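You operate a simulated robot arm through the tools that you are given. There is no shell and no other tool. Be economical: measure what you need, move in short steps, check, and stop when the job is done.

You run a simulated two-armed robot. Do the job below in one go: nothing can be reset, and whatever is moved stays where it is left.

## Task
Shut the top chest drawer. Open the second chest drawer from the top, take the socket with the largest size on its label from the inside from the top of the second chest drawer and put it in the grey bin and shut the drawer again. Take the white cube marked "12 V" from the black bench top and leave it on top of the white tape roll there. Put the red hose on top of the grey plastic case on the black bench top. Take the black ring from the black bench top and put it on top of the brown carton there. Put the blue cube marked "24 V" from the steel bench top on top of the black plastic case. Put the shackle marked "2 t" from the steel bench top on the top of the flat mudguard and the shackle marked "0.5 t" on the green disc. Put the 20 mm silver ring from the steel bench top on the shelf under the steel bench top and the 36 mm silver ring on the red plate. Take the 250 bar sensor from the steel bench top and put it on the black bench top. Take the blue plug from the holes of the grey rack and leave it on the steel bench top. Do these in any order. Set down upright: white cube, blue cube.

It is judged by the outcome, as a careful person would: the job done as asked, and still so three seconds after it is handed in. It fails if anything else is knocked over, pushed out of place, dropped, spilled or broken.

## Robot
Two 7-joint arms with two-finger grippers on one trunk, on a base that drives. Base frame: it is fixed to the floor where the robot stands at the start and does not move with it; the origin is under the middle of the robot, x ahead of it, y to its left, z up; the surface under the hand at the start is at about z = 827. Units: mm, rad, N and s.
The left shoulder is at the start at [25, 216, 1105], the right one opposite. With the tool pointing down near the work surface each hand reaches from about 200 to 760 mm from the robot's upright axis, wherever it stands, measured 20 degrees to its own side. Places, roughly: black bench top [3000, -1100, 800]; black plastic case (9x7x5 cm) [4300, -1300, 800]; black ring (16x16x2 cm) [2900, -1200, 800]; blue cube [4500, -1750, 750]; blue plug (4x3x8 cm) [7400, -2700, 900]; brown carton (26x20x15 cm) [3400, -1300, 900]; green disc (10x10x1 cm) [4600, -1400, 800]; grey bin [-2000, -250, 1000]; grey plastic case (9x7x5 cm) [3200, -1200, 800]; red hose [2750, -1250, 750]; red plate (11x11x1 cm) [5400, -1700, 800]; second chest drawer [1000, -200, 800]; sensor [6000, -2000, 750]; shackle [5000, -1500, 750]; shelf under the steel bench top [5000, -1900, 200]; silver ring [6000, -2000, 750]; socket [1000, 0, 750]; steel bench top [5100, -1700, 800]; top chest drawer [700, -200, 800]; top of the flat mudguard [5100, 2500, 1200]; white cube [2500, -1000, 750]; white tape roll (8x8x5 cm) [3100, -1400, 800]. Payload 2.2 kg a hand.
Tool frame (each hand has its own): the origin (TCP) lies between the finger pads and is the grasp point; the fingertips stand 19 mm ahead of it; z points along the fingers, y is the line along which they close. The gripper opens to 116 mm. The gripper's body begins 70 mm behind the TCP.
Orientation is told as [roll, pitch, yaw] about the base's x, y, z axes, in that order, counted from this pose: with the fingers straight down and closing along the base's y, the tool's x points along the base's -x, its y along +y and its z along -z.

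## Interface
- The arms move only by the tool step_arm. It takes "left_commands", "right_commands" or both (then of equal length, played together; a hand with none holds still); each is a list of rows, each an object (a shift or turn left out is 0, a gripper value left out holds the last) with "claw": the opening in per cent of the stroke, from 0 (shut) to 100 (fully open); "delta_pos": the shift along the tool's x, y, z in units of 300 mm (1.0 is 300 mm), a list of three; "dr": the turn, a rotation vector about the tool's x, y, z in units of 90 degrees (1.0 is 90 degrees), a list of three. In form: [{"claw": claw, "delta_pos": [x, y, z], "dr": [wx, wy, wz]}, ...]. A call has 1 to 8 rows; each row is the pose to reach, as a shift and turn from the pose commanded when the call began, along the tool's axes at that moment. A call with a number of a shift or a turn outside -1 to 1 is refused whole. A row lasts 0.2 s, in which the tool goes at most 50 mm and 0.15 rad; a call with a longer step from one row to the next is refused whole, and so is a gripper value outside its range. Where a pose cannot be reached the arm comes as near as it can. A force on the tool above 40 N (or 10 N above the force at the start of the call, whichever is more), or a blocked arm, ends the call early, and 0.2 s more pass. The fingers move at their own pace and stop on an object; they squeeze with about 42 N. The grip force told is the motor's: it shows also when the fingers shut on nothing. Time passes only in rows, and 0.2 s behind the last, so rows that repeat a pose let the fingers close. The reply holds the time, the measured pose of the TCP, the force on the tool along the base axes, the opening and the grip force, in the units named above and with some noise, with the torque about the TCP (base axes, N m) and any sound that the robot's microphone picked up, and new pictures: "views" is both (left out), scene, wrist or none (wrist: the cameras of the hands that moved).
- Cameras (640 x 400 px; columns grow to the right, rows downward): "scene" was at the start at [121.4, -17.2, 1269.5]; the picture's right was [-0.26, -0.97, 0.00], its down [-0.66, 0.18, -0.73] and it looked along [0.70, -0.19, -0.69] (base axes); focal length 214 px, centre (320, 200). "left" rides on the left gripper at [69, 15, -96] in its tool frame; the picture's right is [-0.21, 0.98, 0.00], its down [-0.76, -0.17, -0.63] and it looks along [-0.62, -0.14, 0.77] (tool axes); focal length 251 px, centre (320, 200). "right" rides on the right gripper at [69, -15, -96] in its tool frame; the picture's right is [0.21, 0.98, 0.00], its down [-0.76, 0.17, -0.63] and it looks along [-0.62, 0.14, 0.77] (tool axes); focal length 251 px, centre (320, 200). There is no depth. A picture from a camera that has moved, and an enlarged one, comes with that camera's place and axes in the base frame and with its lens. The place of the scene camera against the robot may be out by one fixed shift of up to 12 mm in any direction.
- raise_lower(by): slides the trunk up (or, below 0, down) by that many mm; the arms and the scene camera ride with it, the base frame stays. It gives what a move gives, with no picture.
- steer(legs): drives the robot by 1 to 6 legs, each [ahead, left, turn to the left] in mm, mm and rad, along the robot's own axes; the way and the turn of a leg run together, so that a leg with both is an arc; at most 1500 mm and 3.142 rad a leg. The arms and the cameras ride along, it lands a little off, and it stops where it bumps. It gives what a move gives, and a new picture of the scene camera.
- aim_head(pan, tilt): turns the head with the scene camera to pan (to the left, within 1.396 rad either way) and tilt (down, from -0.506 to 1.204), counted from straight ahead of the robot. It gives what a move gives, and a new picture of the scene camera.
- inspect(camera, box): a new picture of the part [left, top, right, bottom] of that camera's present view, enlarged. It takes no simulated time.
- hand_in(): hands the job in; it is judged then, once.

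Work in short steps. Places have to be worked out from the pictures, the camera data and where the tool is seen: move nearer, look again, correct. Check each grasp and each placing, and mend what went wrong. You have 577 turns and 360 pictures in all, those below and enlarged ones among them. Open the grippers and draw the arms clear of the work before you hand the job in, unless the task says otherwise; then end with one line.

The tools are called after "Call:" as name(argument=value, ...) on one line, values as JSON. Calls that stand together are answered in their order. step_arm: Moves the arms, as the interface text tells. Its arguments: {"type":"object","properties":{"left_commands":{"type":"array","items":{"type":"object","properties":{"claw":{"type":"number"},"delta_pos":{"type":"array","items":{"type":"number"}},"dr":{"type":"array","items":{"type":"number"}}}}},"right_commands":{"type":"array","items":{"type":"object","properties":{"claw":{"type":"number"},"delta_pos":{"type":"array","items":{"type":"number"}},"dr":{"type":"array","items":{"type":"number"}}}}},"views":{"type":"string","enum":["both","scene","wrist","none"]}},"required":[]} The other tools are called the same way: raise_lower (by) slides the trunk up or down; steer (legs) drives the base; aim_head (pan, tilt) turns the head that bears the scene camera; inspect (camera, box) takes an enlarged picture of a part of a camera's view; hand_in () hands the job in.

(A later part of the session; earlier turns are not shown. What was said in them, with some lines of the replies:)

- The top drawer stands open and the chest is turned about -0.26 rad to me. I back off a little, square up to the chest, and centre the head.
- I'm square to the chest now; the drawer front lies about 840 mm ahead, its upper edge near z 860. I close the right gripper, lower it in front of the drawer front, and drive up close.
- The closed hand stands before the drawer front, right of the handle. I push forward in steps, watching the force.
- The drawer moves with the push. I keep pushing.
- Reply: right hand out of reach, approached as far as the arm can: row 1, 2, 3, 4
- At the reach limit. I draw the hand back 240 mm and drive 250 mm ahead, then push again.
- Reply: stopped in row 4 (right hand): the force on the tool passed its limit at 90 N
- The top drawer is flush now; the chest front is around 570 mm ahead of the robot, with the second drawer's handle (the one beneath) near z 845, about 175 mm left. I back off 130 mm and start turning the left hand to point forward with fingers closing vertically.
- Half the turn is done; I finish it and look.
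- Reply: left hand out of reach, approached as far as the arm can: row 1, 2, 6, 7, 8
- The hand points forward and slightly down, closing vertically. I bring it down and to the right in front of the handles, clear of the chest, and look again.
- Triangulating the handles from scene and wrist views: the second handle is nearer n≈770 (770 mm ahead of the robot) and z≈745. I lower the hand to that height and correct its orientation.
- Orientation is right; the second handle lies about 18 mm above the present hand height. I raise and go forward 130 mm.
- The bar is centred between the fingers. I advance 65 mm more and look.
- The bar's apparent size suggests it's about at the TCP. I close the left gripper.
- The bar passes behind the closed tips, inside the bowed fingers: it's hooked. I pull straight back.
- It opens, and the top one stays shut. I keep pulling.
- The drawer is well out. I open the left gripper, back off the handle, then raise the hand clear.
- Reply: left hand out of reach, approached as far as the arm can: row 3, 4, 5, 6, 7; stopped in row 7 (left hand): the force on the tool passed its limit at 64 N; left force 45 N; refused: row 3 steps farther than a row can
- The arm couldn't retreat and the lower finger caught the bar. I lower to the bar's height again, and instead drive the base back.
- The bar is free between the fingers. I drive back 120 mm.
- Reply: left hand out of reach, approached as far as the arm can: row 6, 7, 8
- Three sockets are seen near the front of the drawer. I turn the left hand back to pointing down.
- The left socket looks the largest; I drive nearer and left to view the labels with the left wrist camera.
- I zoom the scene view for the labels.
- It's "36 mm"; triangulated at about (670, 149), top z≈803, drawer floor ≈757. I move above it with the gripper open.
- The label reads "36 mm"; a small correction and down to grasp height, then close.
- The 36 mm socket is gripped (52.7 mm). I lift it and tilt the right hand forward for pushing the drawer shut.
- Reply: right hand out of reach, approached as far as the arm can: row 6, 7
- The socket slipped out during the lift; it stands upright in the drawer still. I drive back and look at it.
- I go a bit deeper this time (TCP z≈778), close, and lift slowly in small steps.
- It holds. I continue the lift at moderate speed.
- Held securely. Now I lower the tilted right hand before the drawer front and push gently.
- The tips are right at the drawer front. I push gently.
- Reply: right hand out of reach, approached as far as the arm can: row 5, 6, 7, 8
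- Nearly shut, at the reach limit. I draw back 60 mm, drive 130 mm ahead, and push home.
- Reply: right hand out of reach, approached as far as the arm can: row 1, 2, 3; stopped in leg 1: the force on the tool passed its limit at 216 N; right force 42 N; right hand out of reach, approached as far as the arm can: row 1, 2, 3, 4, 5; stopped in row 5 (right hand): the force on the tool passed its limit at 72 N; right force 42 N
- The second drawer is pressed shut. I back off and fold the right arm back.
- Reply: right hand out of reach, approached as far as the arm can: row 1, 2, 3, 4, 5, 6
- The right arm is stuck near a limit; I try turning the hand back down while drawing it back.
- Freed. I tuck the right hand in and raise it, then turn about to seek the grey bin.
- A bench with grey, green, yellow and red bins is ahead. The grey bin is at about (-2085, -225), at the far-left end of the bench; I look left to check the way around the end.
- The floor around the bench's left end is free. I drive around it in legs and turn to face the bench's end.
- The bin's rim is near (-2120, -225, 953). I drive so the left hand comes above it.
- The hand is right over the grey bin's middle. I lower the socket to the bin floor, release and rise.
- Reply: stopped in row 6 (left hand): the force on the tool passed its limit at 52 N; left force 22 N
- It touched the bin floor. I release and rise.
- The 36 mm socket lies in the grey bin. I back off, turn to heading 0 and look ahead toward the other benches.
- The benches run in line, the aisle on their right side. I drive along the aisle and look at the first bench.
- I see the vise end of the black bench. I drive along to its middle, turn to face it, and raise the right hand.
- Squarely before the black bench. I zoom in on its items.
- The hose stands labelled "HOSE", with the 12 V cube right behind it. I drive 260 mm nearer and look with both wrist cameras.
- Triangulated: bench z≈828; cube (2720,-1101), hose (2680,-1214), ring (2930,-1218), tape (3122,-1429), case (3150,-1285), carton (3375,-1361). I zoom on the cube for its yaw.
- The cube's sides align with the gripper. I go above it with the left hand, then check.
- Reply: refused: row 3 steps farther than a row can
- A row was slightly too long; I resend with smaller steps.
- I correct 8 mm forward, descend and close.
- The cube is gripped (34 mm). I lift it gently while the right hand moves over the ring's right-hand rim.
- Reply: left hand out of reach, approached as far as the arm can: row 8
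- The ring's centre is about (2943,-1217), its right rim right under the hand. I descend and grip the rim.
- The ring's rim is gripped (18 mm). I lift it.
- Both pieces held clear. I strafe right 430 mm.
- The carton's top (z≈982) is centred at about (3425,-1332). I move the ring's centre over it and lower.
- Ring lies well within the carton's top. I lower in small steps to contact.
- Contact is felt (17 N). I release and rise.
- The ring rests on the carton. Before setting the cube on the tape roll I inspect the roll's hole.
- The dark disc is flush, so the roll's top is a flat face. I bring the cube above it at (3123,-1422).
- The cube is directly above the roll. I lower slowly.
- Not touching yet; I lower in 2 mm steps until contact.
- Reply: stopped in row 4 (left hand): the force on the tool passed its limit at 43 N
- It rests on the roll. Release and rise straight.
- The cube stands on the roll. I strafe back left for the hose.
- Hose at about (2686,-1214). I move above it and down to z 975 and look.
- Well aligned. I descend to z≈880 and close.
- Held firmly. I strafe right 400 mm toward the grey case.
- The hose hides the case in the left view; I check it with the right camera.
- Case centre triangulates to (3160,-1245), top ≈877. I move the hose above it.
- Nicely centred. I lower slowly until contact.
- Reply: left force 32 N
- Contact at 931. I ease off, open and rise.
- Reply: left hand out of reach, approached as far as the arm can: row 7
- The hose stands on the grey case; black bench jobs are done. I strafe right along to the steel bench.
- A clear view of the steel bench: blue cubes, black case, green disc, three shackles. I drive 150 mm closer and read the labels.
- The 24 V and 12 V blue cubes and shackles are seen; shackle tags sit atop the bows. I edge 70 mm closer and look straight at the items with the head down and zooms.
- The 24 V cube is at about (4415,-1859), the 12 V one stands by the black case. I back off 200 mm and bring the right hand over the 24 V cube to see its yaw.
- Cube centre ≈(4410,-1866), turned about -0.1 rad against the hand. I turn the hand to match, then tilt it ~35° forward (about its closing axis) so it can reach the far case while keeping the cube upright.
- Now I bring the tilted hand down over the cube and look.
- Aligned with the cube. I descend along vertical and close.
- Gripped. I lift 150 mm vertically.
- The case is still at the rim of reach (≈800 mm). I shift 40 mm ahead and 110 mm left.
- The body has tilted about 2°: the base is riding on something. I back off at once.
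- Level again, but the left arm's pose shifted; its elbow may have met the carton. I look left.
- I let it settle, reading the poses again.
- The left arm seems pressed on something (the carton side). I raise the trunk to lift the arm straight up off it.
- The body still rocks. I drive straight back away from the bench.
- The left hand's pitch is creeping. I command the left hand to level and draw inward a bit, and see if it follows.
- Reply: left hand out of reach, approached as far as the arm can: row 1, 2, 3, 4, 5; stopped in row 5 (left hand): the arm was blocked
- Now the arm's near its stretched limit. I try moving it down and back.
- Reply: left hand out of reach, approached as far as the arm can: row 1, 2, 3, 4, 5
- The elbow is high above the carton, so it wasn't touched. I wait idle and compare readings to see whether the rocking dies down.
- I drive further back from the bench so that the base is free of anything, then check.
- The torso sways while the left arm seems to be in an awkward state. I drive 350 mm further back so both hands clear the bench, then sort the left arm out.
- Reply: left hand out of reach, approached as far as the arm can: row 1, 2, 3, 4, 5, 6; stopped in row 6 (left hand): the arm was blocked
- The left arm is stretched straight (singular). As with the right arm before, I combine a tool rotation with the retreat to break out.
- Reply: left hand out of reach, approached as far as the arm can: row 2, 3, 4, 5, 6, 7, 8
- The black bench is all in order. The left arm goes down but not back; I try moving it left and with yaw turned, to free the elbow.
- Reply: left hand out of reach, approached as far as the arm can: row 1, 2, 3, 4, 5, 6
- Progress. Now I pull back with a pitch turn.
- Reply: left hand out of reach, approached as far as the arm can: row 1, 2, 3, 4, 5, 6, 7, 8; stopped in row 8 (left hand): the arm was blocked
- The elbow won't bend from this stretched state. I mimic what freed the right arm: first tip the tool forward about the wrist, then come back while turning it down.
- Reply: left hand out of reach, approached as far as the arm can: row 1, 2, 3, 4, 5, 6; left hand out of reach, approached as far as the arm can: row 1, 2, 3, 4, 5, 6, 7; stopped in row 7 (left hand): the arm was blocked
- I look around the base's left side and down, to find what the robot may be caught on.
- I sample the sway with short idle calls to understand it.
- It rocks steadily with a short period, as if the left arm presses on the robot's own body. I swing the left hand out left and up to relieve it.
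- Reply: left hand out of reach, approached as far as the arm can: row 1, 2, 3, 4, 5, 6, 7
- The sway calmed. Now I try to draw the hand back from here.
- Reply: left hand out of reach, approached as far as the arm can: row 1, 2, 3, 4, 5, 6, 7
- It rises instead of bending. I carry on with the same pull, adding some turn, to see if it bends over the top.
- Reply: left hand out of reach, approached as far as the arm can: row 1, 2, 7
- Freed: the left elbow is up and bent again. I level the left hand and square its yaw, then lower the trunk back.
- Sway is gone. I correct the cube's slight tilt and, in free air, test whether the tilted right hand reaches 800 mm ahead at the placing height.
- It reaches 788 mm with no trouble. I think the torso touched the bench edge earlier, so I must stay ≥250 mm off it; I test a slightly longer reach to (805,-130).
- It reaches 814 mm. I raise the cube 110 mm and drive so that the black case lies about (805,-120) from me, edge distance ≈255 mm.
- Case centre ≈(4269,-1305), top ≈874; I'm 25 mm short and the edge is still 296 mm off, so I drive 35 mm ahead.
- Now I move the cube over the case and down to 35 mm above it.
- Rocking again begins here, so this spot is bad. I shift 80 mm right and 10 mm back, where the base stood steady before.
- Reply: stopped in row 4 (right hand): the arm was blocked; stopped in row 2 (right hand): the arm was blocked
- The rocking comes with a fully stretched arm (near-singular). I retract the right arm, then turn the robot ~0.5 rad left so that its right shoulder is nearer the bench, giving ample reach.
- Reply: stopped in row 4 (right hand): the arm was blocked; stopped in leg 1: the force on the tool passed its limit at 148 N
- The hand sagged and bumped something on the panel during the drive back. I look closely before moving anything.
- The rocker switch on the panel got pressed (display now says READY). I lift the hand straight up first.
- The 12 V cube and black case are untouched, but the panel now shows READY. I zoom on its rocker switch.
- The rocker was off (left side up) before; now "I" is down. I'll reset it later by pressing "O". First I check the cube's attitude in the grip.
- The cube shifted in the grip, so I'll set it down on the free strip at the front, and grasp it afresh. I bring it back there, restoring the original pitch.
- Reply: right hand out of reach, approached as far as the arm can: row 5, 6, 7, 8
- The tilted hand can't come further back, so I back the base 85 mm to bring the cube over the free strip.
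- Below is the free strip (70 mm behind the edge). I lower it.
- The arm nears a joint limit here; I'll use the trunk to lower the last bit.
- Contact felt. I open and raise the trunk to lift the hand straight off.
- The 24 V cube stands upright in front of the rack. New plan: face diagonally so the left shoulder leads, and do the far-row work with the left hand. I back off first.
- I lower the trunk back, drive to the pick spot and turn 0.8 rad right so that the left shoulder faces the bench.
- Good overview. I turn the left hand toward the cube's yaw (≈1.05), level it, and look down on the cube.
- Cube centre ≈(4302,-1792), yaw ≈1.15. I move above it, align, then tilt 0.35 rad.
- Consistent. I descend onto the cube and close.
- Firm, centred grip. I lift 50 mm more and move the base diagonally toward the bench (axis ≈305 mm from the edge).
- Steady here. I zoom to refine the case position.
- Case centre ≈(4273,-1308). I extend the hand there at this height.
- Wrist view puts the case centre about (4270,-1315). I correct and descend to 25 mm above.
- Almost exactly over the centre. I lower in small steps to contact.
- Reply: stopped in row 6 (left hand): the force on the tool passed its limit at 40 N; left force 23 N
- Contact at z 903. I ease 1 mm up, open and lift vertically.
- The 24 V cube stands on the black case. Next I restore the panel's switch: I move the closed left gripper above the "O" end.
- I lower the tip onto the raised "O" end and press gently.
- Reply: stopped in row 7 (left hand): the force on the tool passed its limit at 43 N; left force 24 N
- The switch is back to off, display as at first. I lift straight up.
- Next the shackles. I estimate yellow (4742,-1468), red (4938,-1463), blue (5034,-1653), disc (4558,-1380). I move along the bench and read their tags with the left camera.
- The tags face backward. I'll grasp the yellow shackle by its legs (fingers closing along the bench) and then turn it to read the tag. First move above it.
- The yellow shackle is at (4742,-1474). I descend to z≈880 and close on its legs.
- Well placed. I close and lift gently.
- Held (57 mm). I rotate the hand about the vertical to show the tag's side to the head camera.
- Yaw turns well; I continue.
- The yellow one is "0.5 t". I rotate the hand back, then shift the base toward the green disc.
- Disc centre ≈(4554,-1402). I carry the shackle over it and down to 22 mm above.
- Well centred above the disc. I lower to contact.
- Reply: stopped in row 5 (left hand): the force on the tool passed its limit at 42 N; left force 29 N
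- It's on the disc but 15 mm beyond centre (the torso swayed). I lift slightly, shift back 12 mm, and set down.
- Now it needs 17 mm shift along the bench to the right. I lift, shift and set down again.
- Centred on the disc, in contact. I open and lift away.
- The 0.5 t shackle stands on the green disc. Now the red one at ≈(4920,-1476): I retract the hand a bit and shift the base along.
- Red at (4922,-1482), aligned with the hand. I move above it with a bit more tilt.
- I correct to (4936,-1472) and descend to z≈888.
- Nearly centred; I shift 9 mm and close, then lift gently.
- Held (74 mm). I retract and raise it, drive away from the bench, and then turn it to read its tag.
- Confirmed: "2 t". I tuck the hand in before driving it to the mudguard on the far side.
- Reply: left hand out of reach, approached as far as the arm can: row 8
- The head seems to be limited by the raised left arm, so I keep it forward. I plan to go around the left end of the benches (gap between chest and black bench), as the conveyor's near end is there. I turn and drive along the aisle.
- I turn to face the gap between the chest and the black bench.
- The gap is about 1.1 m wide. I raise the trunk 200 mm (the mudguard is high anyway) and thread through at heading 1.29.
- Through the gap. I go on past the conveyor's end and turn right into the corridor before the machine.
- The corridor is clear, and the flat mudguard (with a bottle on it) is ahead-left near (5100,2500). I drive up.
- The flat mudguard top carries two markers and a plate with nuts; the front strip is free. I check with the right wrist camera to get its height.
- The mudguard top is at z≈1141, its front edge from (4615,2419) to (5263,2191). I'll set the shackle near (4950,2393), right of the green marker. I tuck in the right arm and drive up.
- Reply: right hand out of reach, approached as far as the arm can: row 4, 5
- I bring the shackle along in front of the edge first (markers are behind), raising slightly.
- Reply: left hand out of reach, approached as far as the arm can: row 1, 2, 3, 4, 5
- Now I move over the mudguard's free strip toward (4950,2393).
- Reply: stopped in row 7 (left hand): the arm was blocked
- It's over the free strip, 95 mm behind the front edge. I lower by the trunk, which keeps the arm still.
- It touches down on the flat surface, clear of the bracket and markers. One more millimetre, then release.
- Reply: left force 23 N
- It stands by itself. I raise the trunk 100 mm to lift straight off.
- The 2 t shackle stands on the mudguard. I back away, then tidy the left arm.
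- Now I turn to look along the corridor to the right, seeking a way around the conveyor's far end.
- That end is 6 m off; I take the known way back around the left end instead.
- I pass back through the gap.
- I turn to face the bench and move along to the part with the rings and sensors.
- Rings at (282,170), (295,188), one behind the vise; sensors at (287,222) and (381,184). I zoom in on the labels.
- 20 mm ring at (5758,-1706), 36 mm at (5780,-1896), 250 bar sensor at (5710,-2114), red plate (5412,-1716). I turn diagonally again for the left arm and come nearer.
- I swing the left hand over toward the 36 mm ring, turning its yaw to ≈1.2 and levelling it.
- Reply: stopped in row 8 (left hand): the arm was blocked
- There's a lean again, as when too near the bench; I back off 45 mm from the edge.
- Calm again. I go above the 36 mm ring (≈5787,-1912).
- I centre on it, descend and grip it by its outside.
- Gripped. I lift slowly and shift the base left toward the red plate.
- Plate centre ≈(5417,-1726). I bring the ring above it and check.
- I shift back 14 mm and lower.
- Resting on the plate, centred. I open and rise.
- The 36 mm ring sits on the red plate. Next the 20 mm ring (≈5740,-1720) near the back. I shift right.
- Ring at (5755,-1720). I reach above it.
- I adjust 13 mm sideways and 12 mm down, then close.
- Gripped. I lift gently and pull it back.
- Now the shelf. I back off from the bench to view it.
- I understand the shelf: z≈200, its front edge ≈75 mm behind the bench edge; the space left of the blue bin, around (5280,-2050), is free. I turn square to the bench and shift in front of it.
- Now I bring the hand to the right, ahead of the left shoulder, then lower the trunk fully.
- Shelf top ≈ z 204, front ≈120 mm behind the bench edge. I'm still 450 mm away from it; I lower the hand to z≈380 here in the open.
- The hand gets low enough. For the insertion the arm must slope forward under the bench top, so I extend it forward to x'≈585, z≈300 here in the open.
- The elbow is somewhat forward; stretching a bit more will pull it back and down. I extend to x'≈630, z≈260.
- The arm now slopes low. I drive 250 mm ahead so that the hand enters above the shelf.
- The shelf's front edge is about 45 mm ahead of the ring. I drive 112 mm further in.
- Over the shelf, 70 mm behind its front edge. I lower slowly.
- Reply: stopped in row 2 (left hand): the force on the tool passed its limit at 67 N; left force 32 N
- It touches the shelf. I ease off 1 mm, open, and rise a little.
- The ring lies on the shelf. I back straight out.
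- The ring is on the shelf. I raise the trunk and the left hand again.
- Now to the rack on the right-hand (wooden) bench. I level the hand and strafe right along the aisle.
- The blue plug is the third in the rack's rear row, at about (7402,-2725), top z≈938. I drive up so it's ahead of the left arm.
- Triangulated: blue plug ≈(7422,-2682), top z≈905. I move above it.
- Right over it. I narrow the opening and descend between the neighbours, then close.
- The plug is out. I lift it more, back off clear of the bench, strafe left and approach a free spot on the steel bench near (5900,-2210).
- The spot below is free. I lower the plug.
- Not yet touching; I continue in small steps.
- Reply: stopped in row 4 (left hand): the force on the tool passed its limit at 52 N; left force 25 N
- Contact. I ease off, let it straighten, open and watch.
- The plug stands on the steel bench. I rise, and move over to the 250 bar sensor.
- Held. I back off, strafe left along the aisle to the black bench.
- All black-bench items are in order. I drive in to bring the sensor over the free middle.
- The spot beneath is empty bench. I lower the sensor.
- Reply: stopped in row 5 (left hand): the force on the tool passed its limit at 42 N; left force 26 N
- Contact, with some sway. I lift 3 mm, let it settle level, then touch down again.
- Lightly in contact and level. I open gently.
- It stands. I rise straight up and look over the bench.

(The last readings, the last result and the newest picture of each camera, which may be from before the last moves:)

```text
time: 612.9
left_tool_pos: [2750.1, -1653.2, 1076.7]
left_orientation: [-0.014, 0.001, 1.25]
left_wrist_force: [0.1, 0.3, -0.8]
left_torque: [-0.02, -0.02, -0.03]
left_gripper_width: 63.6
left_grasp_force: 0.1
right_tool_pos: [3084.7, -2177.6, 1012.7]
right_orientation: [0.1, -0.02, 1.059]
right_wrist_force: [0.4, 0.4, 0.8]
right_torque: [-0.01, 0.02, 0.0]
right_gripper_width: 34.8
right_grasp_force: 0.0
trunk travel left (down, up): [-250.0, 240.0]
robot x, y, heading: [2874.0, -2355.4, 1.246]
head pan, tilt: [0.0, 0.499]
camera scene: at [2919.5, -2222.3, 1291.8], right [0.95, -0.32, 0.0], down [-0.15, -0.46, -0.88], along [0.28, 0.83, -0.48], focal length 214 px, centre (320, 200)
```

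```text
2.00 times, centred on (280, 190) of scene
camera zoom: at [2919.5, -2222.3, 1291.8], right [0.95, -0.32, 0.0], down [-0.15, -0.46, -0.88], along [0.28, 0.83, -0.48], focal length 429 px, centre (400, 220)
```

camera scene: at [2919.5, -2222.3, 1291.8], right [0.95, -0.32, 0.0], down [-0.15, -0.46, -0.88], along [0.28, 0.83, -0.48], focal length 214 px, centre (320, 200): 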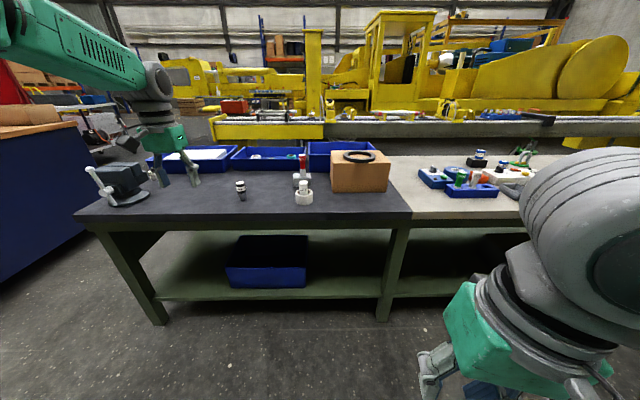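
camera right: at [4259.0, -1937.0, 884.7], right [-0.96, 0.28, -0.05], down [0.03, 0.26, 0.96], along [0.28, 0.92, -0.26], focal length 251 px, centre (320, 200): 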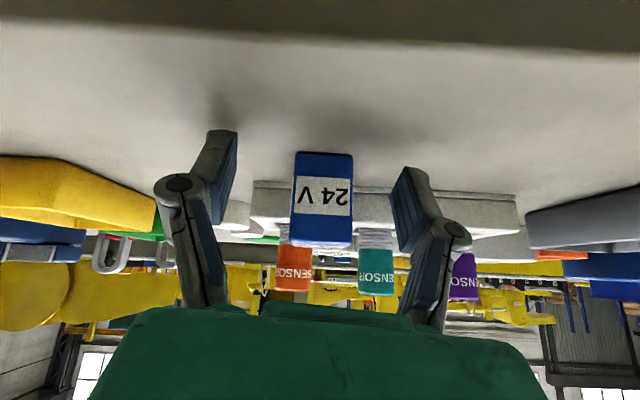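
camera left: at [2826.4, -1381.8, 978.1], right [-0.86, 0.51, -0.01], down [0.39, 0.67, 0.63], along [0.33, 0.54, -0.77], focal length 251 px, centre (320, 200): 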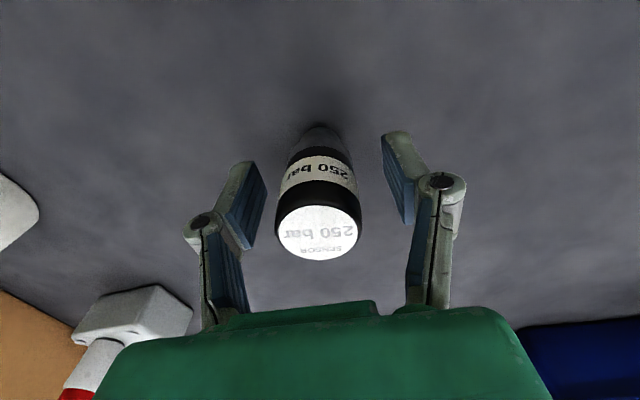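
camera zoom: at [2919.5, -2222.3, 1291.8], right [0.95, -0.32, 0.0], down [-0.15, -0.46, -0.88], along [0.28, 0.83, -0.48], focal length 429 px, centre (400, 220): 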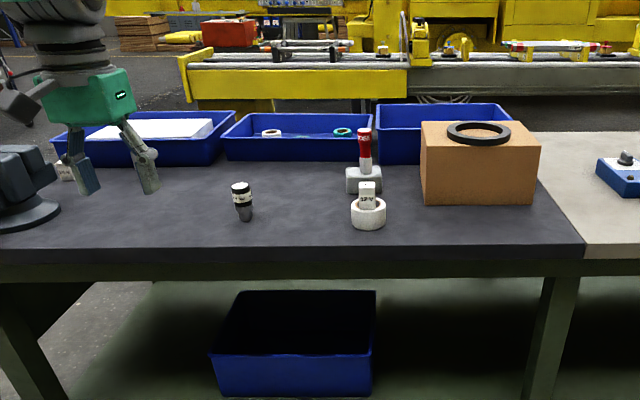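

All three black-bench jobs and the sensor are right. For a last check I drive over to view the chest's drawers.

Call:
steer(legs=[[0, 0, 1.61], [1400, 0, 0], [1500, 0, 0], [0, 0, -1.9]])

Call:
inspect(camera="scene", box=[160, 80, 480, 300])

```text
time: 635.5
left_tool_pos: [177.0, -791.9, 1078.0]
left_orientation: [-0.012, -0.002, 0.938]
left_wrist_force: [0.6, 0.3, -0.1]
left_torque: [0.01, -0.02, 0.0]
left_gripper_width: 63.8
left_grasp_force: 0.1
right_tool_pos: [335.4, -1390.4, 1013.3]
right_orientation: [0.102, -0.022, 0.744]
right_wrist_force: [-0.1, 1.2, 0.7]
right_torque: [0.02, -0.01, -0.02]
right_gripper_width: 34.7
right_grasp_force: 0.0
trunk travel left (down, up): [-250.0, 240.0]
robot x, y, heading: [81.0, -1495.9, 0.927]
head pan, tilt: [0.0, 0.499]
camera scene: at [163.7, -1383.1, 1291.9], right [0.8, -0.6, 0.0], down [-0.29, -0.39, -0.88], along [0.52, 0.7, -0.48], focal length 214 px, centre (320, 200)
```

scene: 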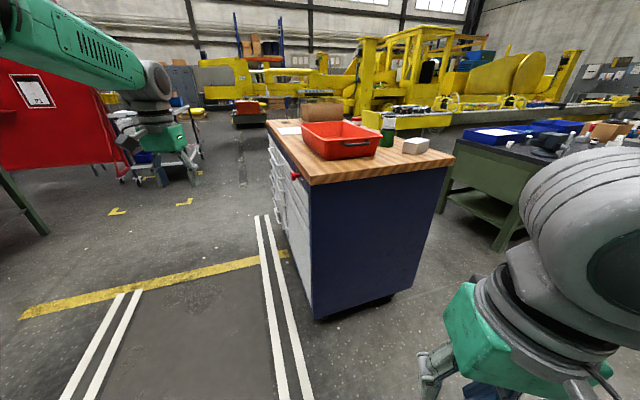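

```text
1.82 times, centred on (320, 190) of scene
camera zoom: at [163.7, -1383.1, 1291.9], right [0.8, -0.6, 0.0], down [-0.29, -0.39, -0.88], along [0.52, 0.7, -0.48], focal length 390 px, centre (320, 218)
```

zoom: 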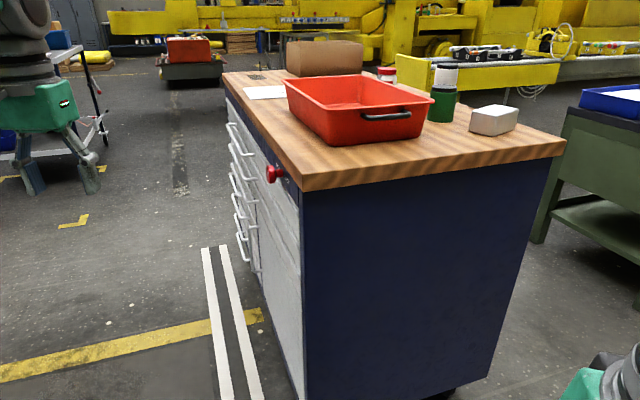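

Seen edge-on, all the drawer fronts are flush. Both grippers are empty and open, and the arms are clear of the work, so I hand the job in.

Call:
step_arm(left_commands=[{"claw": 100}, {"claw": 100}], right_commands=[{"claw": 100}, {"claw": 100}], views="none")

Call:
hand_in()

```text
time: 636.1
left_tool_pos: [175.1, -792.1, 1080.4]
left_orientation: [-0.013, -0.003, 0.937]
left_wrist_force: [-0.1, -0.1, -0.5]
left_torque: [0.0, -0.02, 0.02]
left_gripper_width: 116.1
left_grasp_force: 0.0
right_tool_pos: [332.7, -1389.8, 1013.7]
right_orientation: [0.105, -0.02, 0.743]
right_wrist_force: [-0.2, -0.6, -0.2]
right_torque: [0.03, 0.01, 0.01]
right_gripper_width: 116.0
right_grasp_force: 0.0
trunk travel left (down, up): [-250.0, 240.0]
robot x, y, heading: [87.5, -1494.9, 0.926]
head pan, tilt: [0.0, 0.499]
```

```text
The job is handed in.
```

All the tasks are done and the job is handed in; along the way I knocked a test panel's rocker switch on and pressed it back off, and the 36 mm socket slipped back into its drawer once before I got it into the bin.
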